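You operate a simulated robot arm through the tools that you are given. There is no shell and no other tool. Be economical: measure what you need, move in short steps, check, and stop when the job is done.

Carry out the task below with a simulated robot arm. There is one attempt and no reset: what you move stays moved.

## Task
Press the tack stop key three times.

Only the result counts: the job must be done as asked and must still hold three seconds after the hand-in. Knocking over, shifting, dropping, spilling or breaking anything else fails it.

## Robot
A 7-joint arm with a two-finger parallel gripper on a trunk, on a base that drives. Base frame: it is fixed to the floor where the robot stands at the start and does not move with it; the origin is under the middle of the robot, x ahead of it, y to its left, z up. Readings come in mm, rad, newtons and seconds.
With the tool pointing down near the work surface it reaches from about 120 to 700 mm from the robot's upright axis, wherever it stands. Its first joint turns from -2.897 to 2.897 rad. Places, roughly: tack stop key [400, 0, 1000]. Payload 1.57 kg.
The tool frame sits at the grasp point between the pads (the TCP): z along the fingers, y along the line on which they close. The tips reach 30 mm beyond it. The gripper opens to 110 mm. The fingers are 24 mm wide and 12 mm thick; the gripper's body (48 by 112 mm) begins 78 mm behind the TCP.
Orientation is told as [roll, pitch, yaw] about the base's x, y, z axes, in that order, counted from this pose: with the fingers straight down and closing along the base's y, the tool's x points along the base's -x, its y along +y and its z along -z.

## Interface
- The arm moves only by the tool drive_tool. Its argument "steps" is text: rows parted by semicolons, each of 7 numbers parted by spaces: the turn, a rotation vector about the base's x, y, z in rad, then the shift along the base's x, y, z in mm, then the gripper command, from -1 (shut) to 1 (fully open), values between in proportion. In form: wx wy wz dx dy dz jaw; .... A call has 1 to 10 rows; each row shifts and turns the commanded pose from where the row before left it. Rows are played at 5 a second. More than 50 mm and 0.15 rad between two rows, or a gripper value outside its range, and nothing of the call is played. A pose out of reach is approached as far as the arm can. The call stops where the force on the tool passes 40 N (or 10 N more than at its start, if that is more) or the arm is blocked; 0.2 s more then pass. The fingers move at their own pace (about 45 mm/s each) and stop on an object; they squeeze with about 41 N. The grip force told is the motor's: it shows also when the fingers shut on nothing. Time passes only in rows, and 0.2 s behind the last, so rows that do not move let the fingers close. The reply holds the time, the measured pose of the TCP, the force on the tool along the base axes, the opening and the grip force, in the units named above and with some noise.
- Cameras (640 x 400 px; columns grow to the right, rows downward): "scene" is now at [18.8, 121.8, 1584.2]; the picture's right is [-0.39, -0.92, 0.00], its down [-0.59, 0.25, -0.77] and it looks along [0.71, -0.30, -0.64] (base axes); focal length 253 px, centre (320, 200). "wrist" rides on the gripper at [70, 16, -141] in the tool frame; the picture's right is [-0.23, 0.97, 0.00], its down [-0.86, -0.20, -0.48] and it looks along [-0.47, -0.11, 0.88] (tool axes); focal length 222 px, centre (320, 200). There is no depth. A picture from a camera that has moved, and an enlarged one, comes with that camera's place and axes in the base frame and with its lens.
- get_image(camera): a new picture of that camera. The clock stands still meanwhile.
- raise_lower(by): slides the trunk up (or, below 0, down) by that many mm; the arm and the scene camera ride with it, the base frame stays. It gives what a move gives, with no picture.
- steer(legs): drives the robot by 1 to 6 legs, each [ahead, turn to the left] in mm and rad, along the robot's own axes; the way and the turn of a leg run together, so that a leg with both is an arc; at most 1500 mm and 3.142 rad a leg. The arm and the cameras ride along, it lands a little off, and it stops where it bumps. It gives what a move gives.
- turn_head(pan, tilt): turns the head with the scene camera to pan (to the left, within 2.705 rad either way) and tilt (down, from -0.506 to 1.204), counted from straight ahead of the robot. It gives what a move gives.
- inspect(camera, box): a new picture of the part [left, top, right, bottom] of that camera's present view, enlarged. The clock stands still meanwhile.
- hand_in(): hands the job in; it is judged then, once.

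Work in short steps. Places have to be worked out from the pictures, the camera data and where the tool is seen: move nearer, look again, correct. Check each grasp and each placing, and mend what went wrong. You have 120 turns and 90 pictures in all, those below and enlarged ones among them. Open the gripper and draw the arm clear of the work before you hand the job in, unless the task says otherwise; then end with one line.

The tools are called after "Emit:" by a JSON object that holds its "fn" and its "kwargs". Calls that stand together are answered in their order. drive_tool: Moves the arm, as the interface text tells. Its arguments: {"type":"object","properties":{"steps":{"type":"string"}},"required":["steps"]} The other tools are called the same way: raise_lower (by) slides the trunk up or down; steer (legs) drives the base; turn_head (pan, tilt) turns the head that bears the scene camera; get_image (camera) takes a picture; inspect (camera, box) takes an enlarged picture of a part of a camera's view; hand_in () hands the job in.

At the start:

```text
t: 0.0
tcp_pos: [379.4, -159.0, 1357.3]
tool_rot: [-0.007, -0.014, -0.003]
contact_force: [51.2, -52.3, -111.8]
width: 109.8
gripper_force: 0.1
trunk travel left (down, up): [-512.0, 78.0]
robot x, y, heading: [-3.1, 1.3, -0.004]
head pan, tilt: [-0.396, 0.691]
```

scene: 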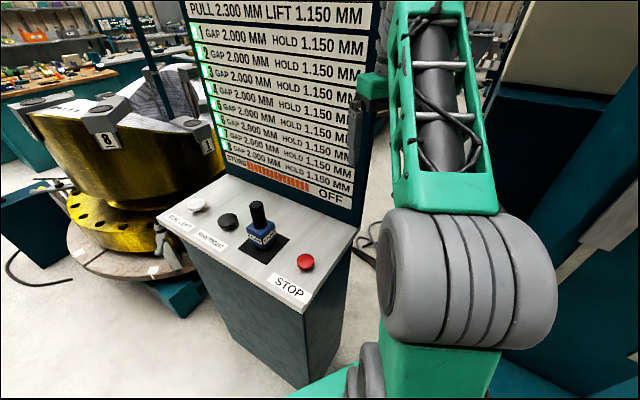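
wrist: 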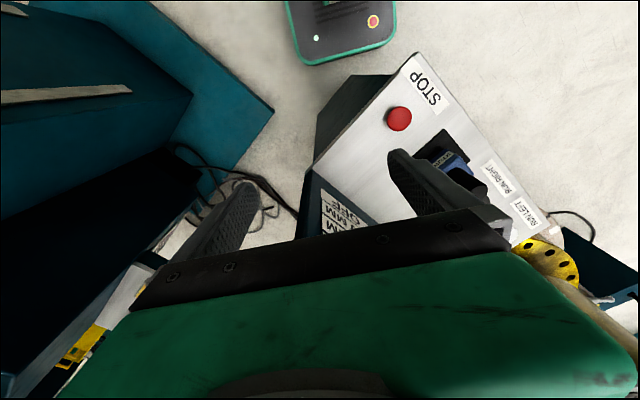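

The console shows a white, a black and a red key and a blue object in the middle. I enlarge the console and display to identify the right key.

Emit:
{"fn": "inspect", "kwargs": {"camera": "scene", "box": [150, 180, 350, 305]}}

Emit:
{"fn": "inspect", "kwargs": {"camera": "scene", "box": [180, 0, 380, 210]}}

Emit:
{"fn": "inspect", "kwargs": {"camera": "wrist", "box": [300, 40, 560, 250]}}

```text
3.20 times, centred on (250, 242) of scene
camera zoom: at [18.8, 121.8, 1584.2], right [-0.39, -0.92, 0.0], down [-0.59, 0.25, -0.77], along [0.71, -0.3, -0.64], focal length 809 px, centre (544, 64)
```

zoom: 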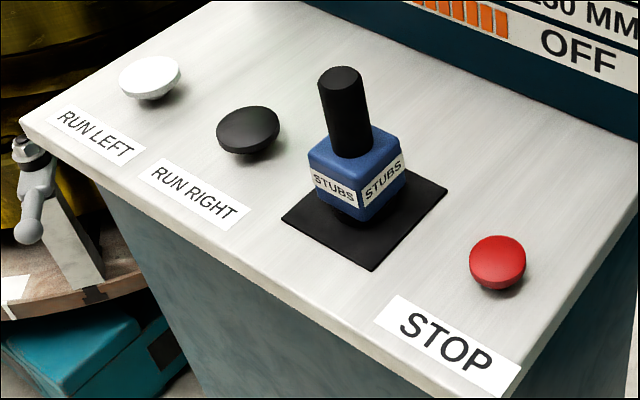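

```text
1.90 times, centred on (280, 105) of scene
camera zoom: at [18.8, 121.8, 1584.2], right [-0.39, -0.92, 0.0], down [-0.59, 0.25, -0.77], along [0.71, -0.3, -0.64], focal length 482 px, centre (396, 381)
```

zoom: 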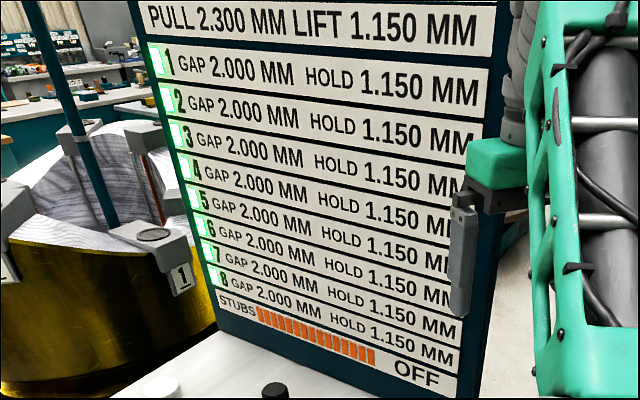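

```text
1.90 times, centred on (430, 145) of wrist
camera zoom: at [308.1, -140.6, 1497.4], right [0.23, 0.97, 0.0], down [0.85, -0.2, 0.49], along [0.48, -0.11, -0.87], focal length 423 px, centre (110, 305)
```

zoom: 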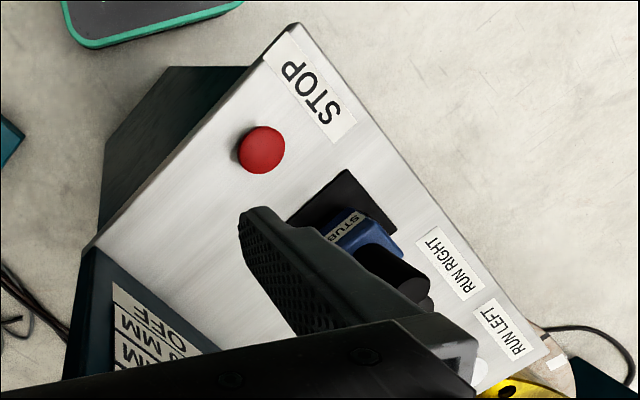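

The red STOP key triangulates to about (414, -3, 1029), which matches the given place. I'll shut the gripper and move back and to the left at height, watching the large starting force.

Emit:
{"fn": "drive_tool", "kwargs": {"steps": "0 0 0 0 0 0 -1; 0 0 0 0 0 0 -1; 0 0 0 0 0 0 -1; 0 0 0 0 0 0 -1; 0 0 0 0 0 0 -1; 0 0 0 0 0 0 -1; 0 0 0 -5 10 0 -1"}}

```text
t: 1.6
tcp_pos: [374.9, -146.9, 1358.0]
tool_rot: [-0.01, -0.017, 0.007]
contact_force: [12.6, -64.1, -58.4]
width: 0.3
gripper_force: 17.7
trunk travel left (down, up): [-512.0, 78.0]
robot x, y, heading: [-1.4, 1.4, -0.001]
head pan, tilt: [-0.396, 0.691]
```

The gripper is shut and there's still a force reading. I move on above the key in steps and see whether the force fades.

Emit:
{"fn": "drive_tool", "kwargs": {"steps": "0 0 0 0 30 0 -1; 0 0 0 0 30 0 -1; 0 0 0 10 30 -10 -1; 0 0 0 10 30 -20 -1; 0 0 0 10 24 -20 -1; 0 0 0 0 0 0 -1"}}

Emit:
{"fn": "get_image", "kwargs": {"camera": "scene"}}

Emit:
{"fn": "get_image", "kwargs": {"camera": "wrist"}}

```text
t: 1.9
tcp_pos: [377.4, -144.7, 1358.2]
tool_rot: [-0.01, -0.02, 0.006]
contact_force: [12.8, 1.1, -16.3]
width: 0.0
gripper_force: 21.3
trunk travel left (down, up): [-512.0, 78.0]
robot x, y, heading: [0.6, 1.0, 0.003]
head pan, tilt: [-0.396, 0.691]
stopped in row 1: the force on the tool passed its limit (the readings are from after the stop); the commanded pose is now the measured one
```

```text
84 pictures are left
camera scene: at [18.5, 122.3, 1584.2], right [-0.39, -0.92, 0.0], down [-0.59, 0.25, -0.77], along [0.71, -0.3, -0.64], focal length 253 px, centre (320, 200)
```

scene: 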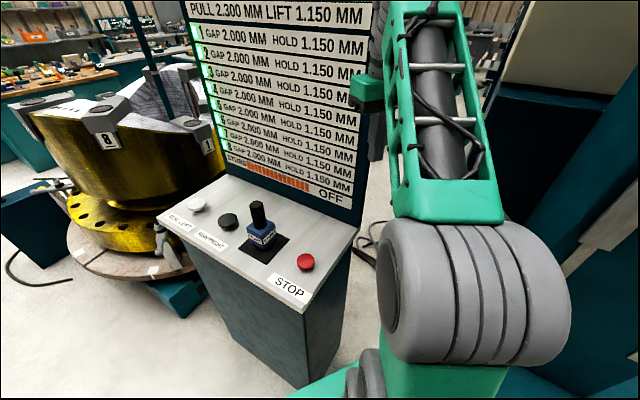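

```text
83 pictures are left
camera wrist: at [303.8, -126.2, 1497.0], right [0.22, 0.98, -0.01], down [0.85, -0.19, 0.5], along [0.49, -0.11, -0.87], focal length 222 px, centre (320, 200)
```

wrist: 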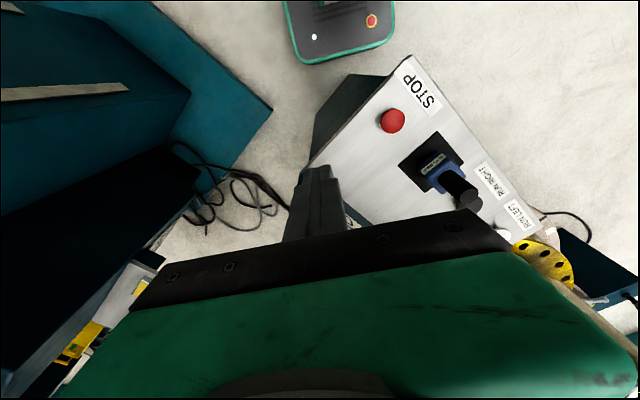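

The motion stopped on force with nothing visibly touched yet. I turn the head up and right to see the whole arm and hand.

Emit:
{"fn": "turn_head", "kwargs": {"pan": -0.4, "tilt": 0.2}}

Emit:
{"fn": "get_image", "kwargs": {"camera": "scene"}}

```text
t: 2.8
tcp_pos: [376.8, -144.2, 1356.5]
tool_rot: [-0.011, -0.02, 0.009]
contact_force: [14.5, -10.8, -27.6]
width: 0.0
gripper_force: 21.3
trunk travel left (down, up): [-512.0, 78.0]
robot x, y, heading: [-0.5, -2.1, 0.002]
head pan, tilt: [-0.4, 0.201]
```

```text
82 pictures are left
camera scene: at [25.9, 118.5, 1628.7], right [-0.39, -0.92, 0.0], down [-0.18, 0.08, -0.98], along [0.9, -0.38, -0.2], focal length 253 px, centre (320, 200)
```

scene: 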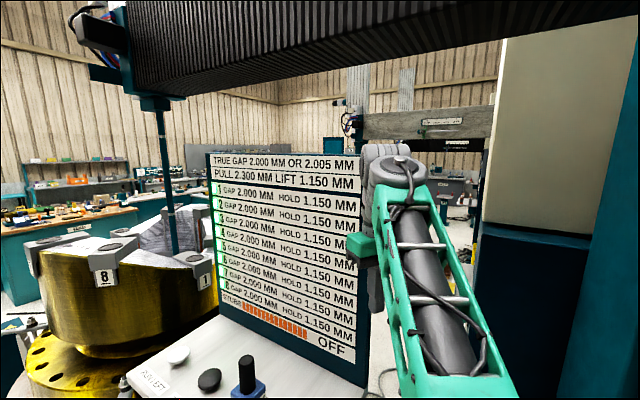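

The hand looks about 90 mm clear of the display, so the force may be inertial from fast steps. I try gentler steps.

Emit:
{"fn": "drive_tool", "kwargs": {"steps": "0 0 0 0 0 0 -1; 0 0 0 0 0 0 -1; 0 0 0 0 4 0 -1; 0 0 0 0 6 0 -1; 0 0 0 0 8 0 -1; 0 0 0 0 8 0 -1; 0 0 0 0 6 0 -1; 0 0 0 0 4 0 -1; 0 0 0 0 0 0 -1"}}

```text
t: 3.6
tcp_pos: [376.2, -142.0, 1356.8]
tool_rot: [-0.01, -0.021, 0.011]
contact_force: [8.6, -3.4, -13.0]
width: 0.1
gripper_force: 21.1
trunk travel left (down, up): [-512.0, 78.0]
robot x, y, heading: [0.2, 0.3, 0.001]
head pan, tilt: [-0.4, 0.201]
stopped in row 3: the force on the tool passed its limit (the readings are from after the stop); the commanded pose is now the measured one
```

It stops again after 4 mm in +y. I test moving slightly down and back instead, to find the free direction.

Emit:
{"fn": "drive_tool", "kwargs": {"steps": "0 0 0 0 0 0 -1; 0 0 0 0 0 -2 -1; 0 0 0 0 0 -4 -1; 0 0 0 0 0 -6 -1; 0 0 0 0 0 -6 -1; 0 0 0 0 0 -6 -1; 0 0 0 0 0 0 -1"}}

Emit:
{"fn": "turn_head", "kwargs": {"pan": -0.5, "tilt": -0.3}}

Emit:
{"fn": "get_image", "kwargs": {"camera": "scene"}}

```text
t: 5.2
tcp_pos: [377.9, -142.2, 1332.5]
tool_rot: [-0.01, -0.019, 0.013]
contact_force: [0.6, -0.5, 0.0]
width: 0.0
gripper_force: 21.5
trunk travel left (down, up): [-512.0, 78.0]
robot x, y, heading: [2.7, 2.0, 0.002]
head pan, tilt: [-0.4, 0.201]
```

```text
t: 6.1
tcp_pos: [377.7, -141.0, 1332.8]
tool_rot: [-0.011, -0.019, 0.011]
contact_force: [0.7, -0.2, -0.1]
width: 0.0
gripper_force: 21.1
trunk travel left (down, up): [-512.0, 78.0]
robot x, y, heading: [-3.3, 4.9, 0.002]
head pan, tilt: [-0.499, -0.3]
```

```text
81 pictures are left
camera scene: at [9.1, 117.2, 1672.7], right [-0.48, -0.88, 0.0], down [0.26, -0.14, -0.96], along [0.84, -0.46, 0.29], focal length 253 px, centre (320, 200)
```

scene: 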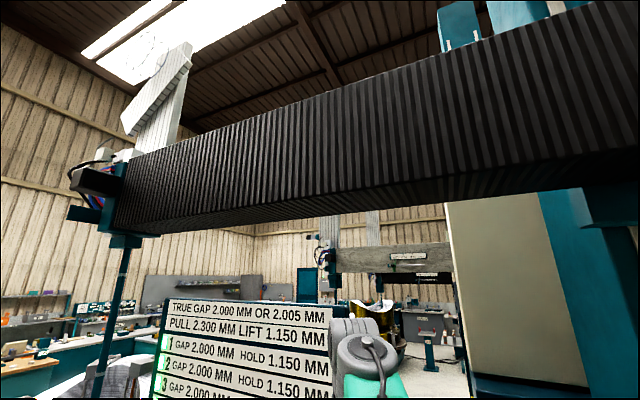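

The force vanished: the wrist had been pressing against the overhead beam. I go lower, then move over the key, and aim the head at the console again.

Emit:
{"fn": "drive_tool", "kwargs": {"steps": "0 0 0 0 0 -15 -1; 0 0 0 0 0 -20 -1; 0 0 0 0 20 -20 -1; 0 0 0 0 25 0 -1; 0 0 0 5 25 0 -1; 0 0 0 5 25 0 -1; 0 0 0 5 25 0 -1; 0 0 0 5 15 0 -1; 0 0 0 5 5 0 -1; 0 0 0 0 0 0 -1"}}

Emit:
{"fn": "turn_head", "kwargs": {"pan": -0.1, "tilt": 0.85}}

Emit:
{"fn": "get_image", "kwargs": {"camera": "scene"}}

Emit:
{"fn": "get_image", "kwargs": {"camera": "wrist"}}

```text
t: 8.3
tcp_pos: [403.1, -4.3, 1277.9]
tool_rot: [-0.011, -0.021, 0.013]
contact_force: [1.1, 0.1, 1.2]
width: 0.0
gripper_force: 21.5
trunk travel left (down, up): [-512.0, 78.0]
robot x, y, heading: [-0.3, -0.8, -0.006]
head pan, tilt: [-0.499, -0.3]
```

```text
t: 9.7
tcp_pos: [403.5, -2.8, 1277.9]
tool_rot: [-0.011, -0.019, 0.012]
contact_force: [0.2, 0.5, -1.1]
width: 0.0
gripper_force: 20.9
trunk travel left (down, up): [-512.0, 78.0]
robot x, y, heading: [-0.4, 0.9, -0.003]
head pan, tilt: [-0.099, 0.85]
```

```text
80 pictures are left
camera scene: at [17.9, 147.0, 1571.2], right [-0.1, -0.99, 0.0], down [-0.75, 0.07, -0.66], along [0.66, -0.07, -0.75], focal length 253 px, centre (320, 200)
```

scene: 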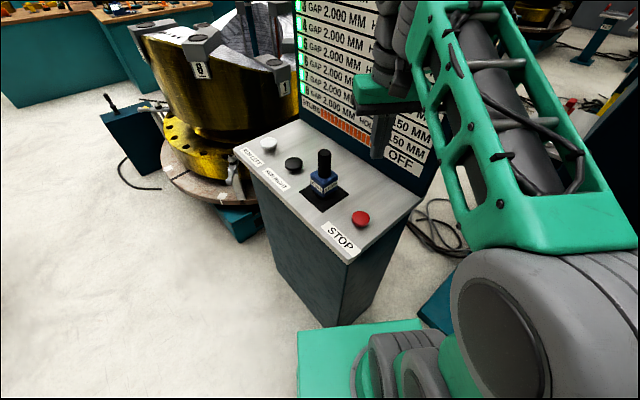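

```text
79 pictures are left
camera wrist: at [330.3, 14.0, 1417.9], right [0.21, 0.98, -0.01], down [0.85, -0.18, 0.5], along [0.48, -0.11, -0.87], focal length 222 px, centre (320, 200)
```

wrist: 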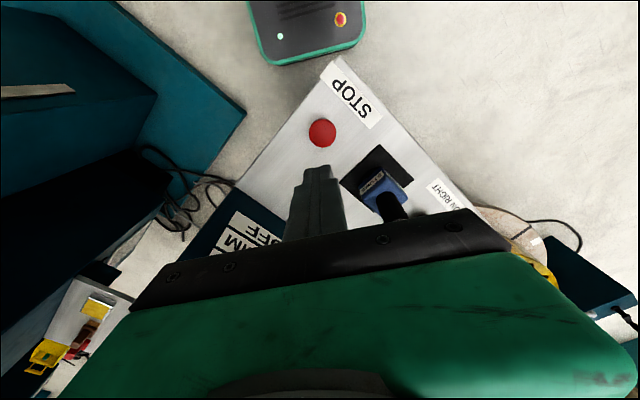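

Both views agree: the key cap is at about (415.6, -4.4, 1030). I move over it and go down with the tips about 25 mm above.

Emit:
{"fn": "drive_tool", "kwargs": {"steps": "0 0 0 6 -1 -15 -1; 0 0 0 6 0 -25 -1; 0 0 0 0 0 -30 -1; 0 0 0 0 0 -30 -1; 0 0 0 0 0 -30 -1; 0 0 0 0 0 -30 -1; 0 0 0 0 0 -20 -1; 0 0 0 0 0 -10 -1; 0 0 0 0 0 0 -1"}}

Emit:
{"fn": "get_image", "kwargs": {"camera": "scene"}}

Emit:
{"fn": "get_image", "kwargs": {"camera": "wrist"}}

```text
t: 11.7
tcp_pos: [416.3, -13.3, 1066.2]
tool_rot: [0.003, 0.062, -0.021]
contact_force: [-0.2, -1.5, -0.5]
width: 0.0
gripper_force: 21.2
out of reach, approached as far as the arm can: row 8
trunk travel left (down, up): [-512.0, 78.0]
robot x, y, heading: [1.4, -3.6, 0.002]
head pan, tilt: [-0.099, 0.85]
```

```text
78 pictures are left
camera scene: at [17.9, 147.0, 1570.1], right [-0.1, -0.99, 0.0], down [-0.75, 0.07, -0.66], along [0.66, -0.07, -0.75], focal length 253 px, centre (320, 200)
```

scene: 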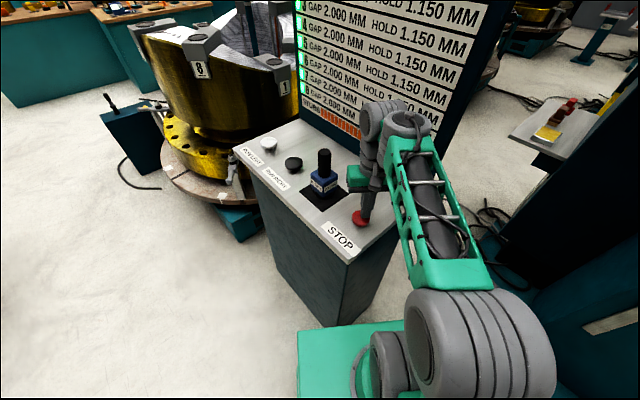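

```text
77 pictures are left
camera wrist: at [356.4, 5.1, 1212.7], right [0.25, 0.97, -0.01], down [0.88, -0.22, 0.42], along [0.41, -0.11, -0.91], focal length 222 px, centre (320, 200)
```

wrist: 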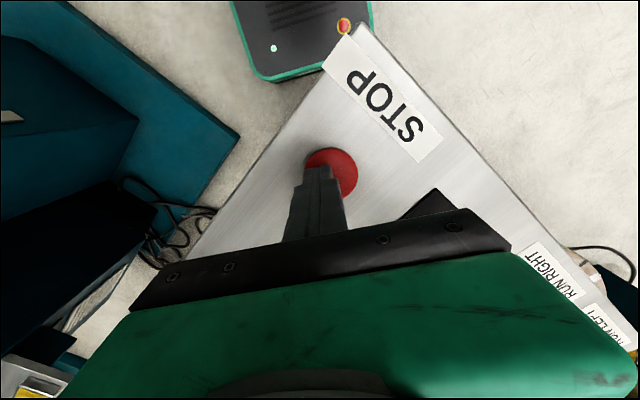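

The arm ran out of reach at the bottom. I rise 150 mm, then lower the trunk by that amount so the arm works in a better posture.

Emit:
{"fn": "drive_tool", "kwargs": {"steps": "0 0 0 0 0 10 -1; 0 0 0 0 0 20 -1; 0 0 0 0 0 30 -1; 0 0 0 0 0 30 -1; 0 0 0 0 0 30 -1; 0 0 0 0 0 30 -1; 0 0 0 0 0 10 -1; 0 0 0 0 0 0 -1"}}

Emit:
{"fn": "raise_lower", "kwargs": {"by": -130}}

Emit:
{"fn": "get_image", "kwargs": {"camera": "scene"}}

Emit:
{"fn": "get_image", "kwargs": {"camera": "wrist"}}

```text
t: 13.5
tcp_pos: [412.3, -4.4, 1248.7]
tool_rot: [-0.01, -0.021, 0.014]
contact_force: [-0.1, -0.5, 0.6]
width: 0.0
gripper_force: 21.3
trunk travel left (down, up): [-512.0, 78.0]
robot x, y, heading: [-2.2, -0.8, 0.004]
head pan, tilt: [-0.099, 0.85]
```

```text
t: 15.0
tcp_pos: [412.1, -5.0, 1118.6]
tool_rot: [-0.01, -0.019, 0.012]
contact_force: [-0.7, -0.6, -0.2]
width: 0.0
gripper_force: 20.6
trunk travel left (down, up): [-382.0, 208.0]
robot x, y, heading: [-2.4, -4.3, -0.002]
head pan, tilt: [-0.099, 0.85]
```

```text
76 pictures are left
camera scene: at [17.9, 147.0, 1441.2], right [-0.1, -0.99, 0.0], down [-0.75, 0.07, -0.66], along [0.66, -0.07, -0.75], focal length 253 px, centre (320, 200)
```

scene: 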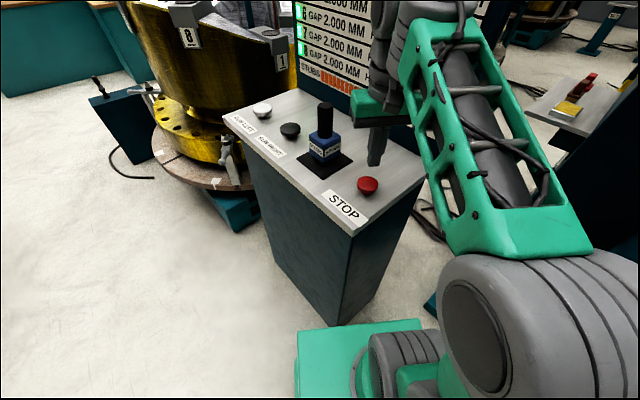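

```text
75 pictures are left
camera wrist: at [340.4, 13.3, 1258.6], right [0.21, 0.98, -0.01], down [0.85, -0.18, 0.5], along [0.48, -0.11, -0.87], focal length 222 px, centre (320, 200)
```

wrist: 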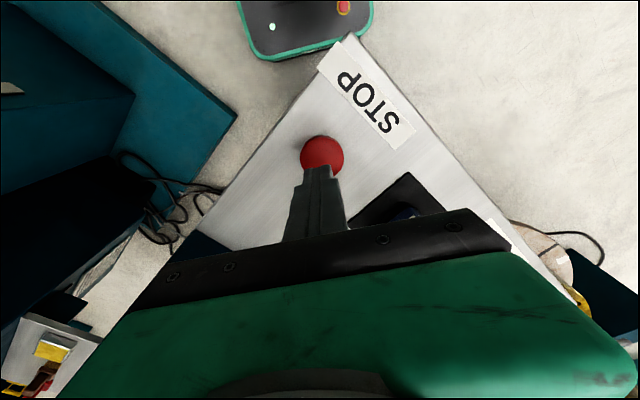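

The key sits at roughly (412, -3, 1030), directly below the tip, and it is about 45 mm wide. I go down to just above it.

Emit:
{"fn": "drive_tool", "kwargs": {"steps": "0 0 0 0 1 -10 -1; 0 0 0 0 0 -15 -1; 0 0 0 0 0 -12 -1; 0 0 0 0 0 -5 -1; 0 0 0 0 0 0 -1"}}

Emit:
{"fn": "inspect", "kwargs": {"camera": "scene", "box": [300, 100, 460, 200]}}

Emit:
{"fn": "get_image", "kwargs": {"camera": "wrist"}}

```text
t: 16.2
tcp_pos: [413.4, -4.2, 1076.7]
tool_rot: [-0.011, -0.019, 0.015]
contact_force: [1.4, 0.3, -0.1]
width: 0.0
gripper_force: 20.9
trunk travel left (down, up): [-382.0, 208.0]
robot x, y, heading: [-0.5, 1.0, -0.002]
head pan, tilt: [-0.099, 0.85]
```

```text
4.00 times, centred on (380, 150) of scene
camera zoom: at [17.8, 147.1, 1441.1], right [-0.1, -0.99, 0.0], down [-0.75, 0.07, -0.66], along [0.66, -0.07, -0.75], focal length 1012 px, centre (80, 400)
```

zoom: 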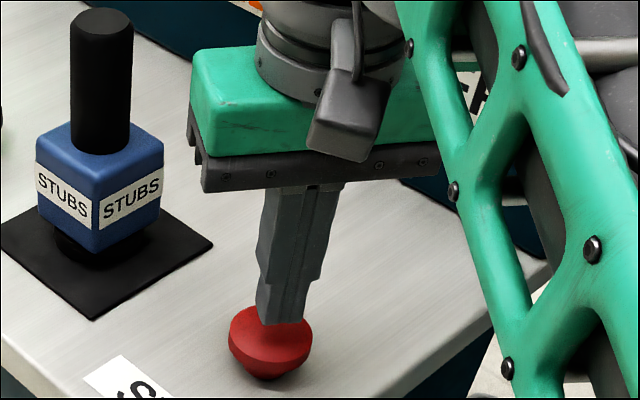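

```text
73 pictures are left
camera wrist: at [340.4, 14.6, 1216.9], right [0.21, 0.98, -0.01], down [0.85, -0.18, 0.5], along [0.48, -0.11, -0.87], focal length 222 px, centre (320, 200)
```

wrist: 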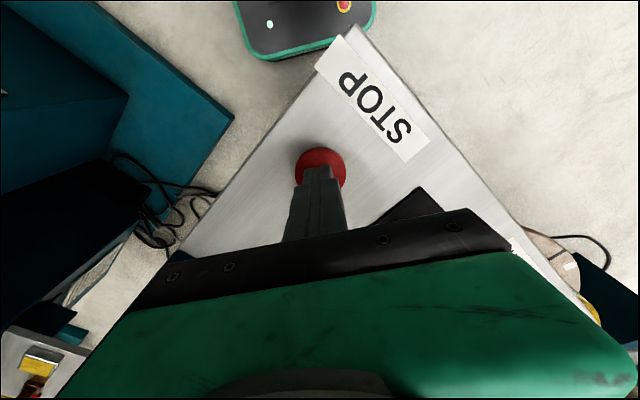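

The tip is centred above the key with a small gap. I press down slowly in 2 mm rows and watch the force.

Emit:
{"fn": "drive_tool", "kwargs": {"steps": "0 0 0 0 0 -2 -1; 0 0 0 0 0 -2 -1; 0 0 0 0 0 -2 -1; 0 0 0 0 0 -2 -1; 0 0 0 0 0 0 -1"}}

Emit:
{"fn": "inspect", "kwargs": {"camera": "scene", "box": [340, 150, 404, 190]}}

```text
t: 17.4
tcp_pos: [414.4, -2.9, 1069.4]
tool_rot: [-0.012, -0.018, 0.013]
contact_force: [-0.1, -0.2, -0.5]
width: 0.0
gripper_force: 20.7
trunk travel left (down, up): [-382.0, 208.0]
robot x, y, heading: [1.9, 2.5, 0.0]
head pan, tilt: [-0.099, 0.85]
```

```text
10.00 times, centred on (372, 170) of scene
camera zoom: at [17.9, 147.1, 1441.1], right [-0.1, -0.99, 0.0], down [-0.75, 0.07, -0.66], along [0.66, -0.07, -0.75], focal length 2529 px, centre (-200, 500)
```

zoom: 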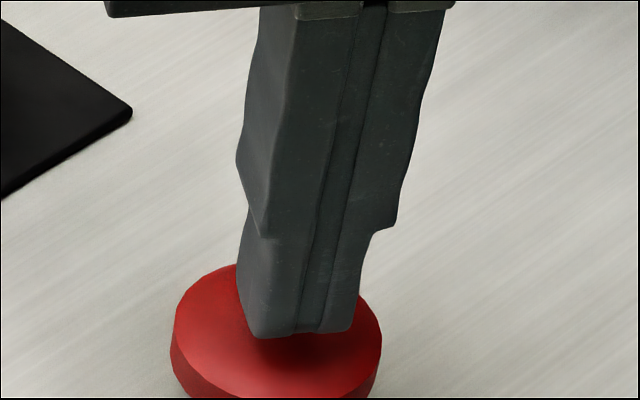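

Still free, and nearly on the cap. I continue in 1 mm rows.

Emit:
{"fn": "drive_tool", "kwargs": {"steps": "0 0 0 0 0 -1 -1; 0 0 0 0 0 -1 -1; 0 0 0 0 0 -1 -1; 0 0 0 0 0 -1 -1; 0 0 0 0 0 -1 -1; 0 0 0 0 0 0 -1"}}

Emit:
{"fn": "inspect", "kwargs": {"camera": "scene", "box": [340, 160, 404, 200]}}

```text
t: 18.8
tcp_pos: [412.6, -2.7, 1064.9]
tool_rot: [-0.011, -0.02, 0.011]
contact_force: [0.3, -0.1, 0.0]
width: 0.0
gripper_force: 21.4
trunk travel left (down, up): [-382.0, 208.0]
robot x, y, heading: [1.8, -1.3, -0.001]
head pan, tilt: [-0.099, 0.85]
```

```text
10.00 times, centred on (372, 180) of scene
camera zoom: at [17.9, 147.1, 1441.1], right [-0.1, -0.99, 0.0], down [-0.75, 0.07, -0.66], along [0.66, -0.07, -0.75], focal length 2529 px, centre (-200, 400)
```

zoom: 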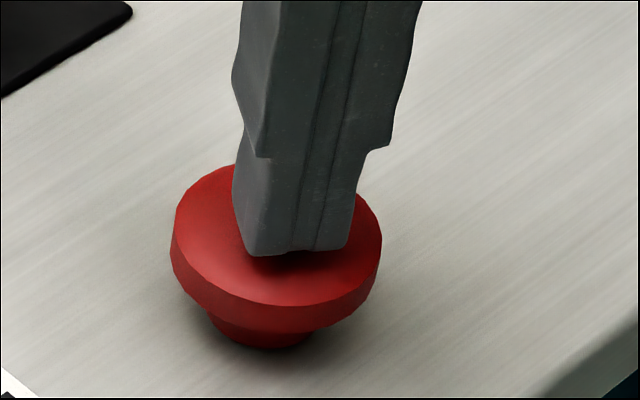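

No force yet. I keep going down in 1 mm rows.

Emit:
{"fn": "drive_tool", "kwargs": {"steps": "0 0 0 0 0 -1 -1; 0 0 0 0 0 -1 -1; 0 0 0 0 0 -1 -1; 0 0 0 0 0 0 -1"}}

Emit:
{"fn": "inspect", "kwargs": {"camera": "scene", "box": [340, 160, 404, 200]}}

```text
t: 19.8
tcp_pos: [412.9, -4.2, 1060.4]
tool_rot: [-0.01, -0.02, 0.013]
contact_force: [0.5, -0.9, 0.6]
width: 0.0
gripper_force: 21.0
trunk travel left (down, up): [-382.0, 208.0]
robot x, y, heading: [-5.4, -1.7, -0.003]
head pan, tilt: [-0.099, 0.85]
```

```text
10.00 times, centred on (372, 180) of scene
camera zoom: at [17.9, 147.1, 1441.1], right [-0.1, -0.99, 0.0], down [-0.75, 0.07, -0.66], along [0.66, -0.07, -0.75], focal length 2529 px, centre (-200, 400)
```

zoom: 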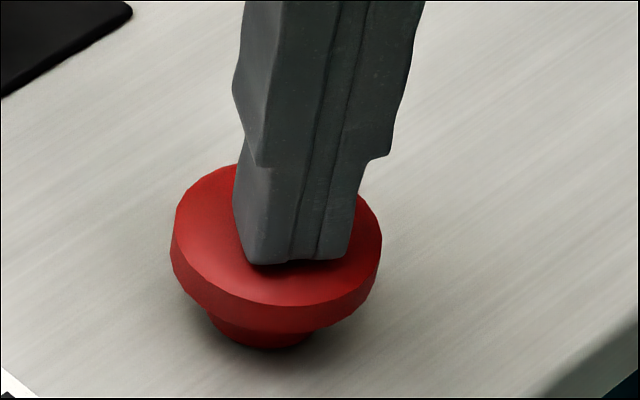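

Almost touching (shadow gap is closing). I go on 3 mm more.

Emit:
{"fn": "drive_tool", "kwargs": {"steps": "0 0 0 0 0 -1 -1; 0 0 0 0 0 -1 -1; 0 0 0 0 0 -1 -1; 0 0 0 0 0 0 -1"}}

Emit:
{"fn": "inspect", "kwargs": {"camera": "scene", "box": [340, 160, 404, 200]}}

```text
t: 20.8
tcp_pos: [412.5, -3.9, 1058.5]
tool_rot: [-0.011, -0.02, 0.013]
contact_force: [-0.9, 0.1, 1.3]
width: 0.0
gripper_force: 21.6
trunk travel left (down, up): [-382.0, 208.0]
robot x, y, heading: [0.1, -4.3, -0.001]
head pan, tilt: [-0.099, 0.85]
```

```text
10.00 times, centred on (372, 180) of scene
camera zoom: at [17.7, 147.1, 1441.2], right [-0.1, -1.0, 0.0], down [-0.75, 0.07, -0.66], along [0.66, -0.07, -0.75], focal length 2529 px, centre (-200, 400)
```

zoom: 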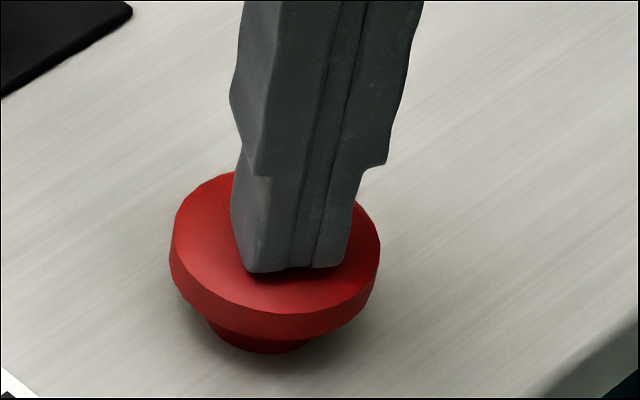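

The cap has begun to move, with about 1 N. I press on.

Emit:
{"fn": "drive_tool", "kwargs": {"steps": "0 0 0 0 0 -1 -1; 0 0 0 0 0 -1 -1; 0 0 0 0 0 -1 -1; 0 0 0 0 0 0 -1"}}

Emit:
{"fn": "inspect", "kwargs": {"camera": "scene", "box": [340, 160, 404, 200]}}

```text
t: 21.8
tcp_pos: [413.8, -4.1, 1054.0]
tool_rot: [-0.011, -0.021, 0.012]
contact_force: [-2.4, -0.8, 6.5]
width: 0.1
gripper_force: 21.4
trunk travel left (down, up): [-382.0, 208.0]
robot x, y, heading: [-1.5, 1.5, 0.001]
head pan, tilt: [-0.099, 0.85]
```

```text
10.00 times, centred on (372, 180) of scene
camera zoom: at [17.4, 146.8, 1441.2], right [-0.1, -0.99, 0.0], down [-0.75, 0.07, -0.66], along [0.66, -0.07, -0.75], focal length 2529 px, centre (-200, 400)
```

zoom: 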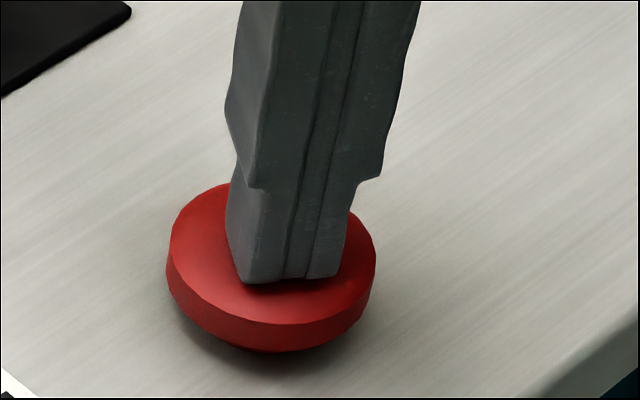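

Key is going down against a spring (6.5 N). I continue until it bottoms.

Emit:
{"fn": "drive_tool", "kwargs": {"steps": "0 0 0 0 0 -1 -1; 0 0 0 0 0 -1 -1; 0 0 0 0 0 0 -1"}}

Emit:
{"fn": "inspect", "kwargs": {"camera": "scene", "box": [340, 160, 404, 200]}}

Emit:
{"fn": "inspect", "kwargs": {"camera": "scene", "box": [280, 0, 440, 100]}}

```text
t: 22.6
tcp_pos: [413.0, -4.3, 1053.1]
tool_rot: [-0.011, -0.022, 0.011]
contact_force: [0.6, -3.7, 19.3]
width: 0.0
gripper_force: 21.8
trunk travel left (down, up): [-382.0, 208.0]
robot x, y, heading: [-1.8, 3.1, 0.0]
head pan, tilt: [-0.099, 0.85]
```

```text
10.00 times, centred on (372, 180) of scene
camera zoom: at [17.0, 146.4, 1441.4], right [-0.1, -0.99, 0.0], down [-0.75, 0.08, -0.66], along [0.66, -0.07, -0.75], focal length 2529 px, centre (-200, 400)
```

zoom: 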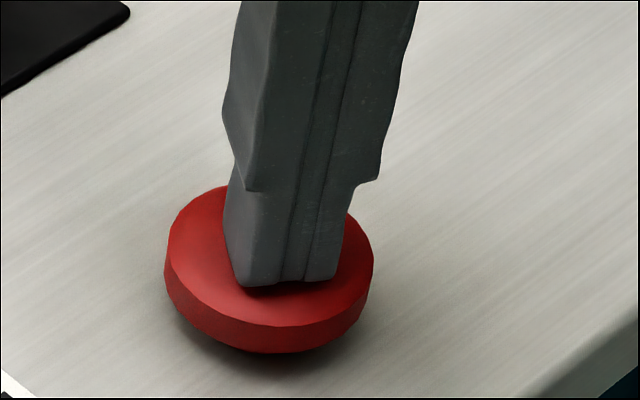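

```text
4.00 times, centred on (360, 50) of scene
camera zoom: at [17.0, 146.4, 1441.4], right [-0.1, -0.99, 0.0], down [-0.75, 0.08, -0.66], along [0.66, -0.07, -0.75], focal length 1012 px, centre (160, 800)
```

zoom: 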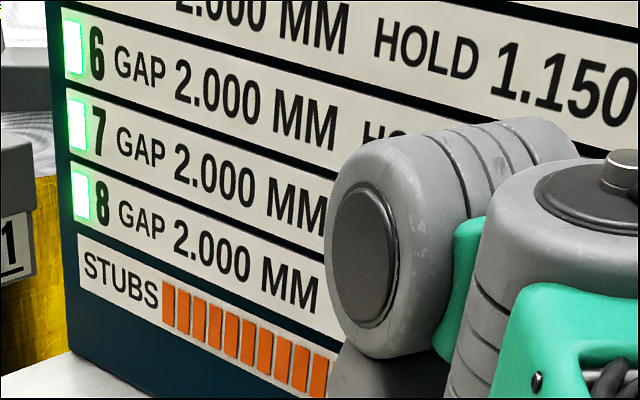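

The key bottomed (19 N, no further travel), which makes press one. I lift 12 mm to release fully and check that it rises.

Emit:
{"fn": "drive_tool", "kwargs": {"steps": "0 0 0 0 0 2 -1; 0 0 0 0 0 4 -1; 0 0 0 0 0 4 -1; 0 0 0 0 0 2 -1; 0 0 0 0 0 0 -1; 0 0 0 0 0 0 -1"}}

Emit:
{"fn": "inspect", "kwargs": {"camera": "scene", "box": [340, 160, 404, 200]}}

```text
t: 24.0
tcp_pos: [412.8, -3.7, 1064.8]
tool_rot: [-0.01, -0.019, 0.014]
contact_force: [0.0, -0.5, 0.2]
width: 0.0
gripper_force: 21.4
trunk travel left (down, up): [-382.0, 208.0]
robot x, y, heading: [0.5, -0.1, -0.0]
head pan, tilt: [-0.099, 0.85]
```

```text
10.00 times, centred on (372, 180) of scene
camera zoom: at [17.8, 147.0, 1441.1], right [-0.1, -1.0, 0.0], down [-0.75, 0.07, -0.66], along [0.66, -0.07, -0.75], focal length 2529 px, centre (-200, 400)
```

zoom: 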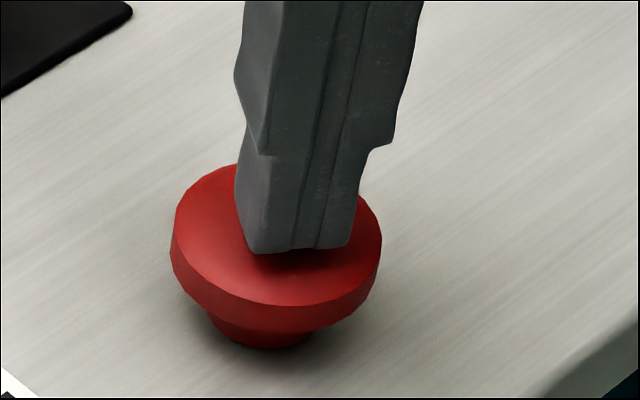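

The key is fully up again. Second press: down 12 mm to the same depth.

Emit:
{"fn": "drive_tool", "kwargs": {"steps": "0 0 0 0 0 -3 -1; 0 0 0 0 0 -3 -1; 0 0 0 0 0 -2 -1; 0 0 0 0 0 -2 -1; 0 0 0 0 0 -1 -1; 0 0 0 0 0 -1 -1; 0 0 0 0 0 0 -1"}}

```text
t: 25.6
tcp_pos: [412.2, -1.4, 1052.9]
tool_rot: [-0.01, -0.024, 0.013]
contact_force: [1.1, 2.1, 14.5]
width: 0.0
gripper_force: 20.9
trunk travel left (down, up): [-382.0, 208.0]
robot x, y, heading: [-0.1, -2.7, 0.003]
head pan, tilt: [-0.099, 0.85]
```

Force 14.5 N at the same height; I check the cap's depth before releasing.

Emit:
{"fn": "inspect", "kwargs": {"camera": "scene", "box": [340, 160, 404, 200]}}

```text
10.00 times, centred on (372, 180) of scene
camera zoom: at [17.2, 147.4, 1441.3], right [-0.1, -1.0, 0.0], down [-0.75, 0.07, -0.66], along [0.66, -0.07, -0.75], focal length 2529 px, centre (-200, 400)
```

zoom: 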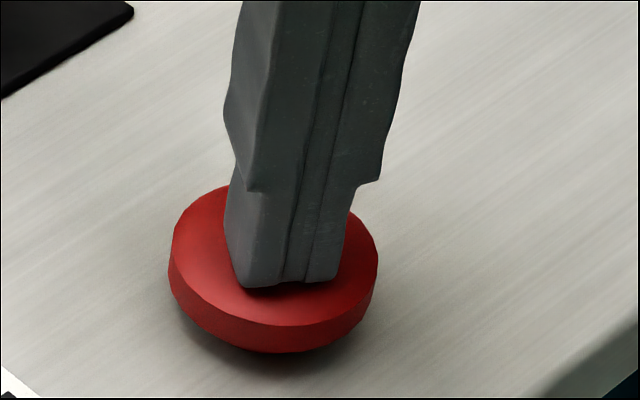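

Same full depth, so press two is done. I release by 12 mm.

Emit:
{"fn": "drive_tool", "kwargs": {"steps": "0 0 0 0 0 2 -1; 0 0 0 0 0 4 -1; 0 0 0 0 0 4 -1; 0 0 0 0 0 2 -1; 0 0 0 0 0 0 -1; 0 0 0 0 0 0 -1"}}

Emit:
{"fn": "inspect", "kwargs": {"camera": "scene", "box": [340, 160, 404, 200]}}

```text
t: 27.0
tcp_pos: [413.4, -3.3, 1063.7]
tool_rot: [-0.011, -0.019, 0.011]
contact_force: [-0.2, -0.1, 1.0]
width: 0.2
gripper_force: 21.5
trunk travel left (down, up): [-382.0, 208.0]
robot x, y, heading: [0.5, -0.6, 0.001]
head pan, tilt: [-0.099, 0.85]
```

```text
10.00 times, centred on (372, 180) of scene
camera zoom: at [17.9, 147.0, 1441.1], right [-0.1, -0.99, 0.0], down [-0.75, 0.07, -0.66], along [0.66, -0.07, -0.75], focal length 2529 px, centre (-200, 400)
```

zoom: 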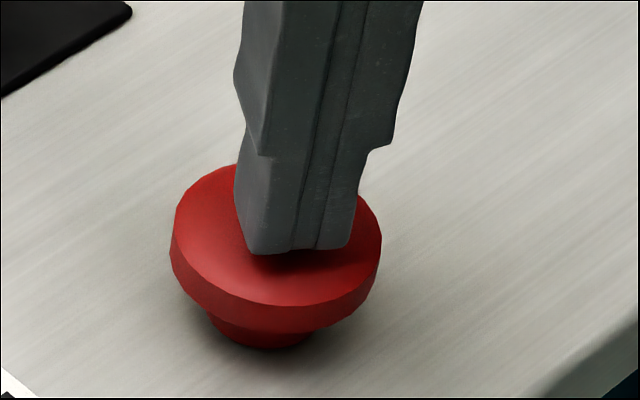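

Key released again. Third press.

Emit:
{"fn": "drive_tool", "kwargs": {"steps": "0 0 0 0 0 -3 -1; 0 0 0 0 0 -3 -1; 0 0 0 0 0 -2 -1; 0 0 0 0 0 -2 -1; 0 0 0 0 0 -1 -1; 0 0 0 0 0 -1 -1; 0 0 0 0 0 0 -1"}}

Emit:
{"fn": "inspect", "kwargs": {"camera": "scene", "box": [340, 160, 404, 200]}}

```text
t: 28.6
tcp_pos: [411.5, -3.9, 1052.7]
tool_rot: [-0.012, -0.022, 0.014]
contact_force: [4.2, 0.3, 12.2]
width: 0.0
gripper_force: 21.2
trunk travel left (down, up): [-382.0, 208.0]
robot x, y, heading: [1.7, 0.4, 0.003]
head pan, tilt: [-0.099, 0.85]
```

```text
10.00 times, centred on (372, 180) of scene
camera zoom: at [17.7, 147.2, 1441.3], right [-0.1, -1.0, 0.0], down [-0.75, 0.07, -0.66], along [0.66, -0.07, -0.75], focal length 2529 px, centre (-200, 400)
```

zoom: 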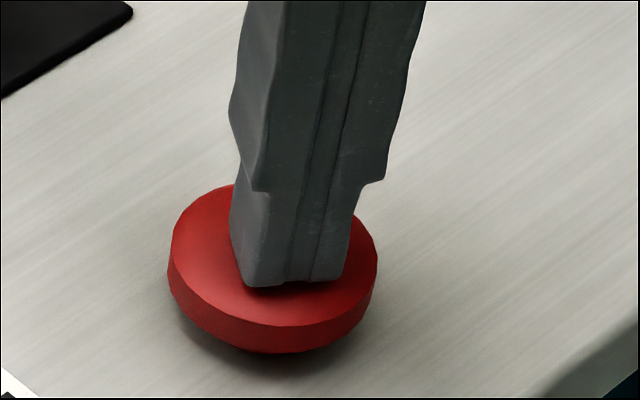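

The third press reached full depth too. I lift well clear and then look at the console and display.

Emit:
{"fn": "drive_tool", "kwargs": {"steps": "0 0 0 0 0 3 -1; 0 0 0 0 0 5 -1; 0 0 0 0 0 12 -1; 0 0 0 0 0 25 -1; 0 0 0 -10 0 30 -1; 0 0 0 -15 0 30 -1; 0 0 0 -15 0 20 -1; 0 0 0 -10 0 10 -1; 0 0 0 0 0 0 -1"}}

Emit:
{"fn": "turn_head", "kwargs": {"pan": -0.35, "tilt": 0.45}}

Emit:
{"fn": "get_image", "kwargs": {"camera": "scene"}}

```text
t: 30.6
tcp_pos: [362.4, -2.2, 1186.0]
tool_rot: [-0.011, -0.019, 0.012]
contact_force: [-0.2, -0.8, 0.6]
width: 0.1
gripper_force: 21.9
trunk travel left (down, up): [-382.0, 208.0]
robot x, y, heading: [-2.4, -0.4, -0.002]
head pan, tilt: [-0.099, 0.85]
```

```text
t: 31.5
tcp_pos: [363.5, -1.1, 1185.8]
tool_rot: [-0.01, -0.021, 0.012]
contact_force: [-1.0, 0.6, -0.5]
width: 0.0
gripper_force: 21.3
trunk travel left (down, up): [-382.0, 208.0]
robot x, y, heading: [-1.3, -1.9, 0.002]
head pan, tilt: [-0.351, 0.45]
```

```text
61 pictures are left
camera scene: at [26.4, 123.3, 1475.5], right [-0.34, -0.94, 0.0], down [-0.41, 0.15, -0.9], along [0.85, -0.31, -0.44], focal length 253 px, centre (320, 200)
```

scene: 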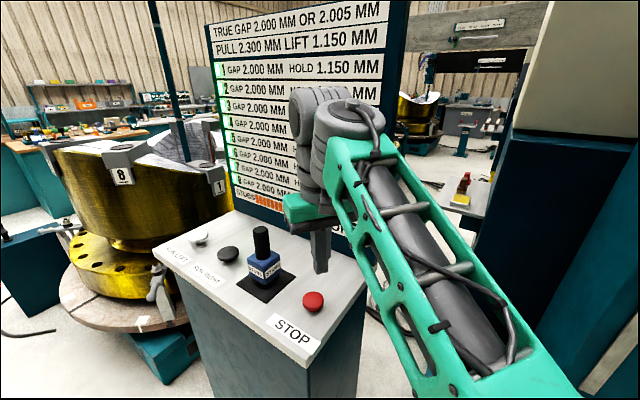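

All else is undisturbed and the key is up. I open the gripper in the clear, then hand in.

Emit:
{"fn": "drive_tool", "kwargs": {"steps": "0 0 0 -10 0 10 1; 0 0 0 -10 0 10 1; 0 0 0 0 0 0 1; 0 0 0 0 0 0 1; 0 0 0 0 0 0 1; 0 0 0 0 0 0 1; 0 0 0 0 0 0 1"}}

```text
t: 33.1
tcp_pos: [343.1, -1.2, 1206.6]
tool_rot: [-0.011, -0.019, 0.012]
contact_force: [-0.5, 0.2, 0.1]
width: 110.0
gripper_force: 0.0
trunk travel left (down, up): [-382.0, 208.0]
robot x, y, heading: [-4.4, 2.6, 0.003]
head pan, tilt: [-0.351, 0.45]
```

The gripper is open and clear of the console, so I hand in.

Emit:
{"fn": "hand_in", "kwargs": {}}

```text
The job is handed in.
```

I pressed the red STOP key three times to full depth. It came back up after each press, and nothing else on the console was moved.
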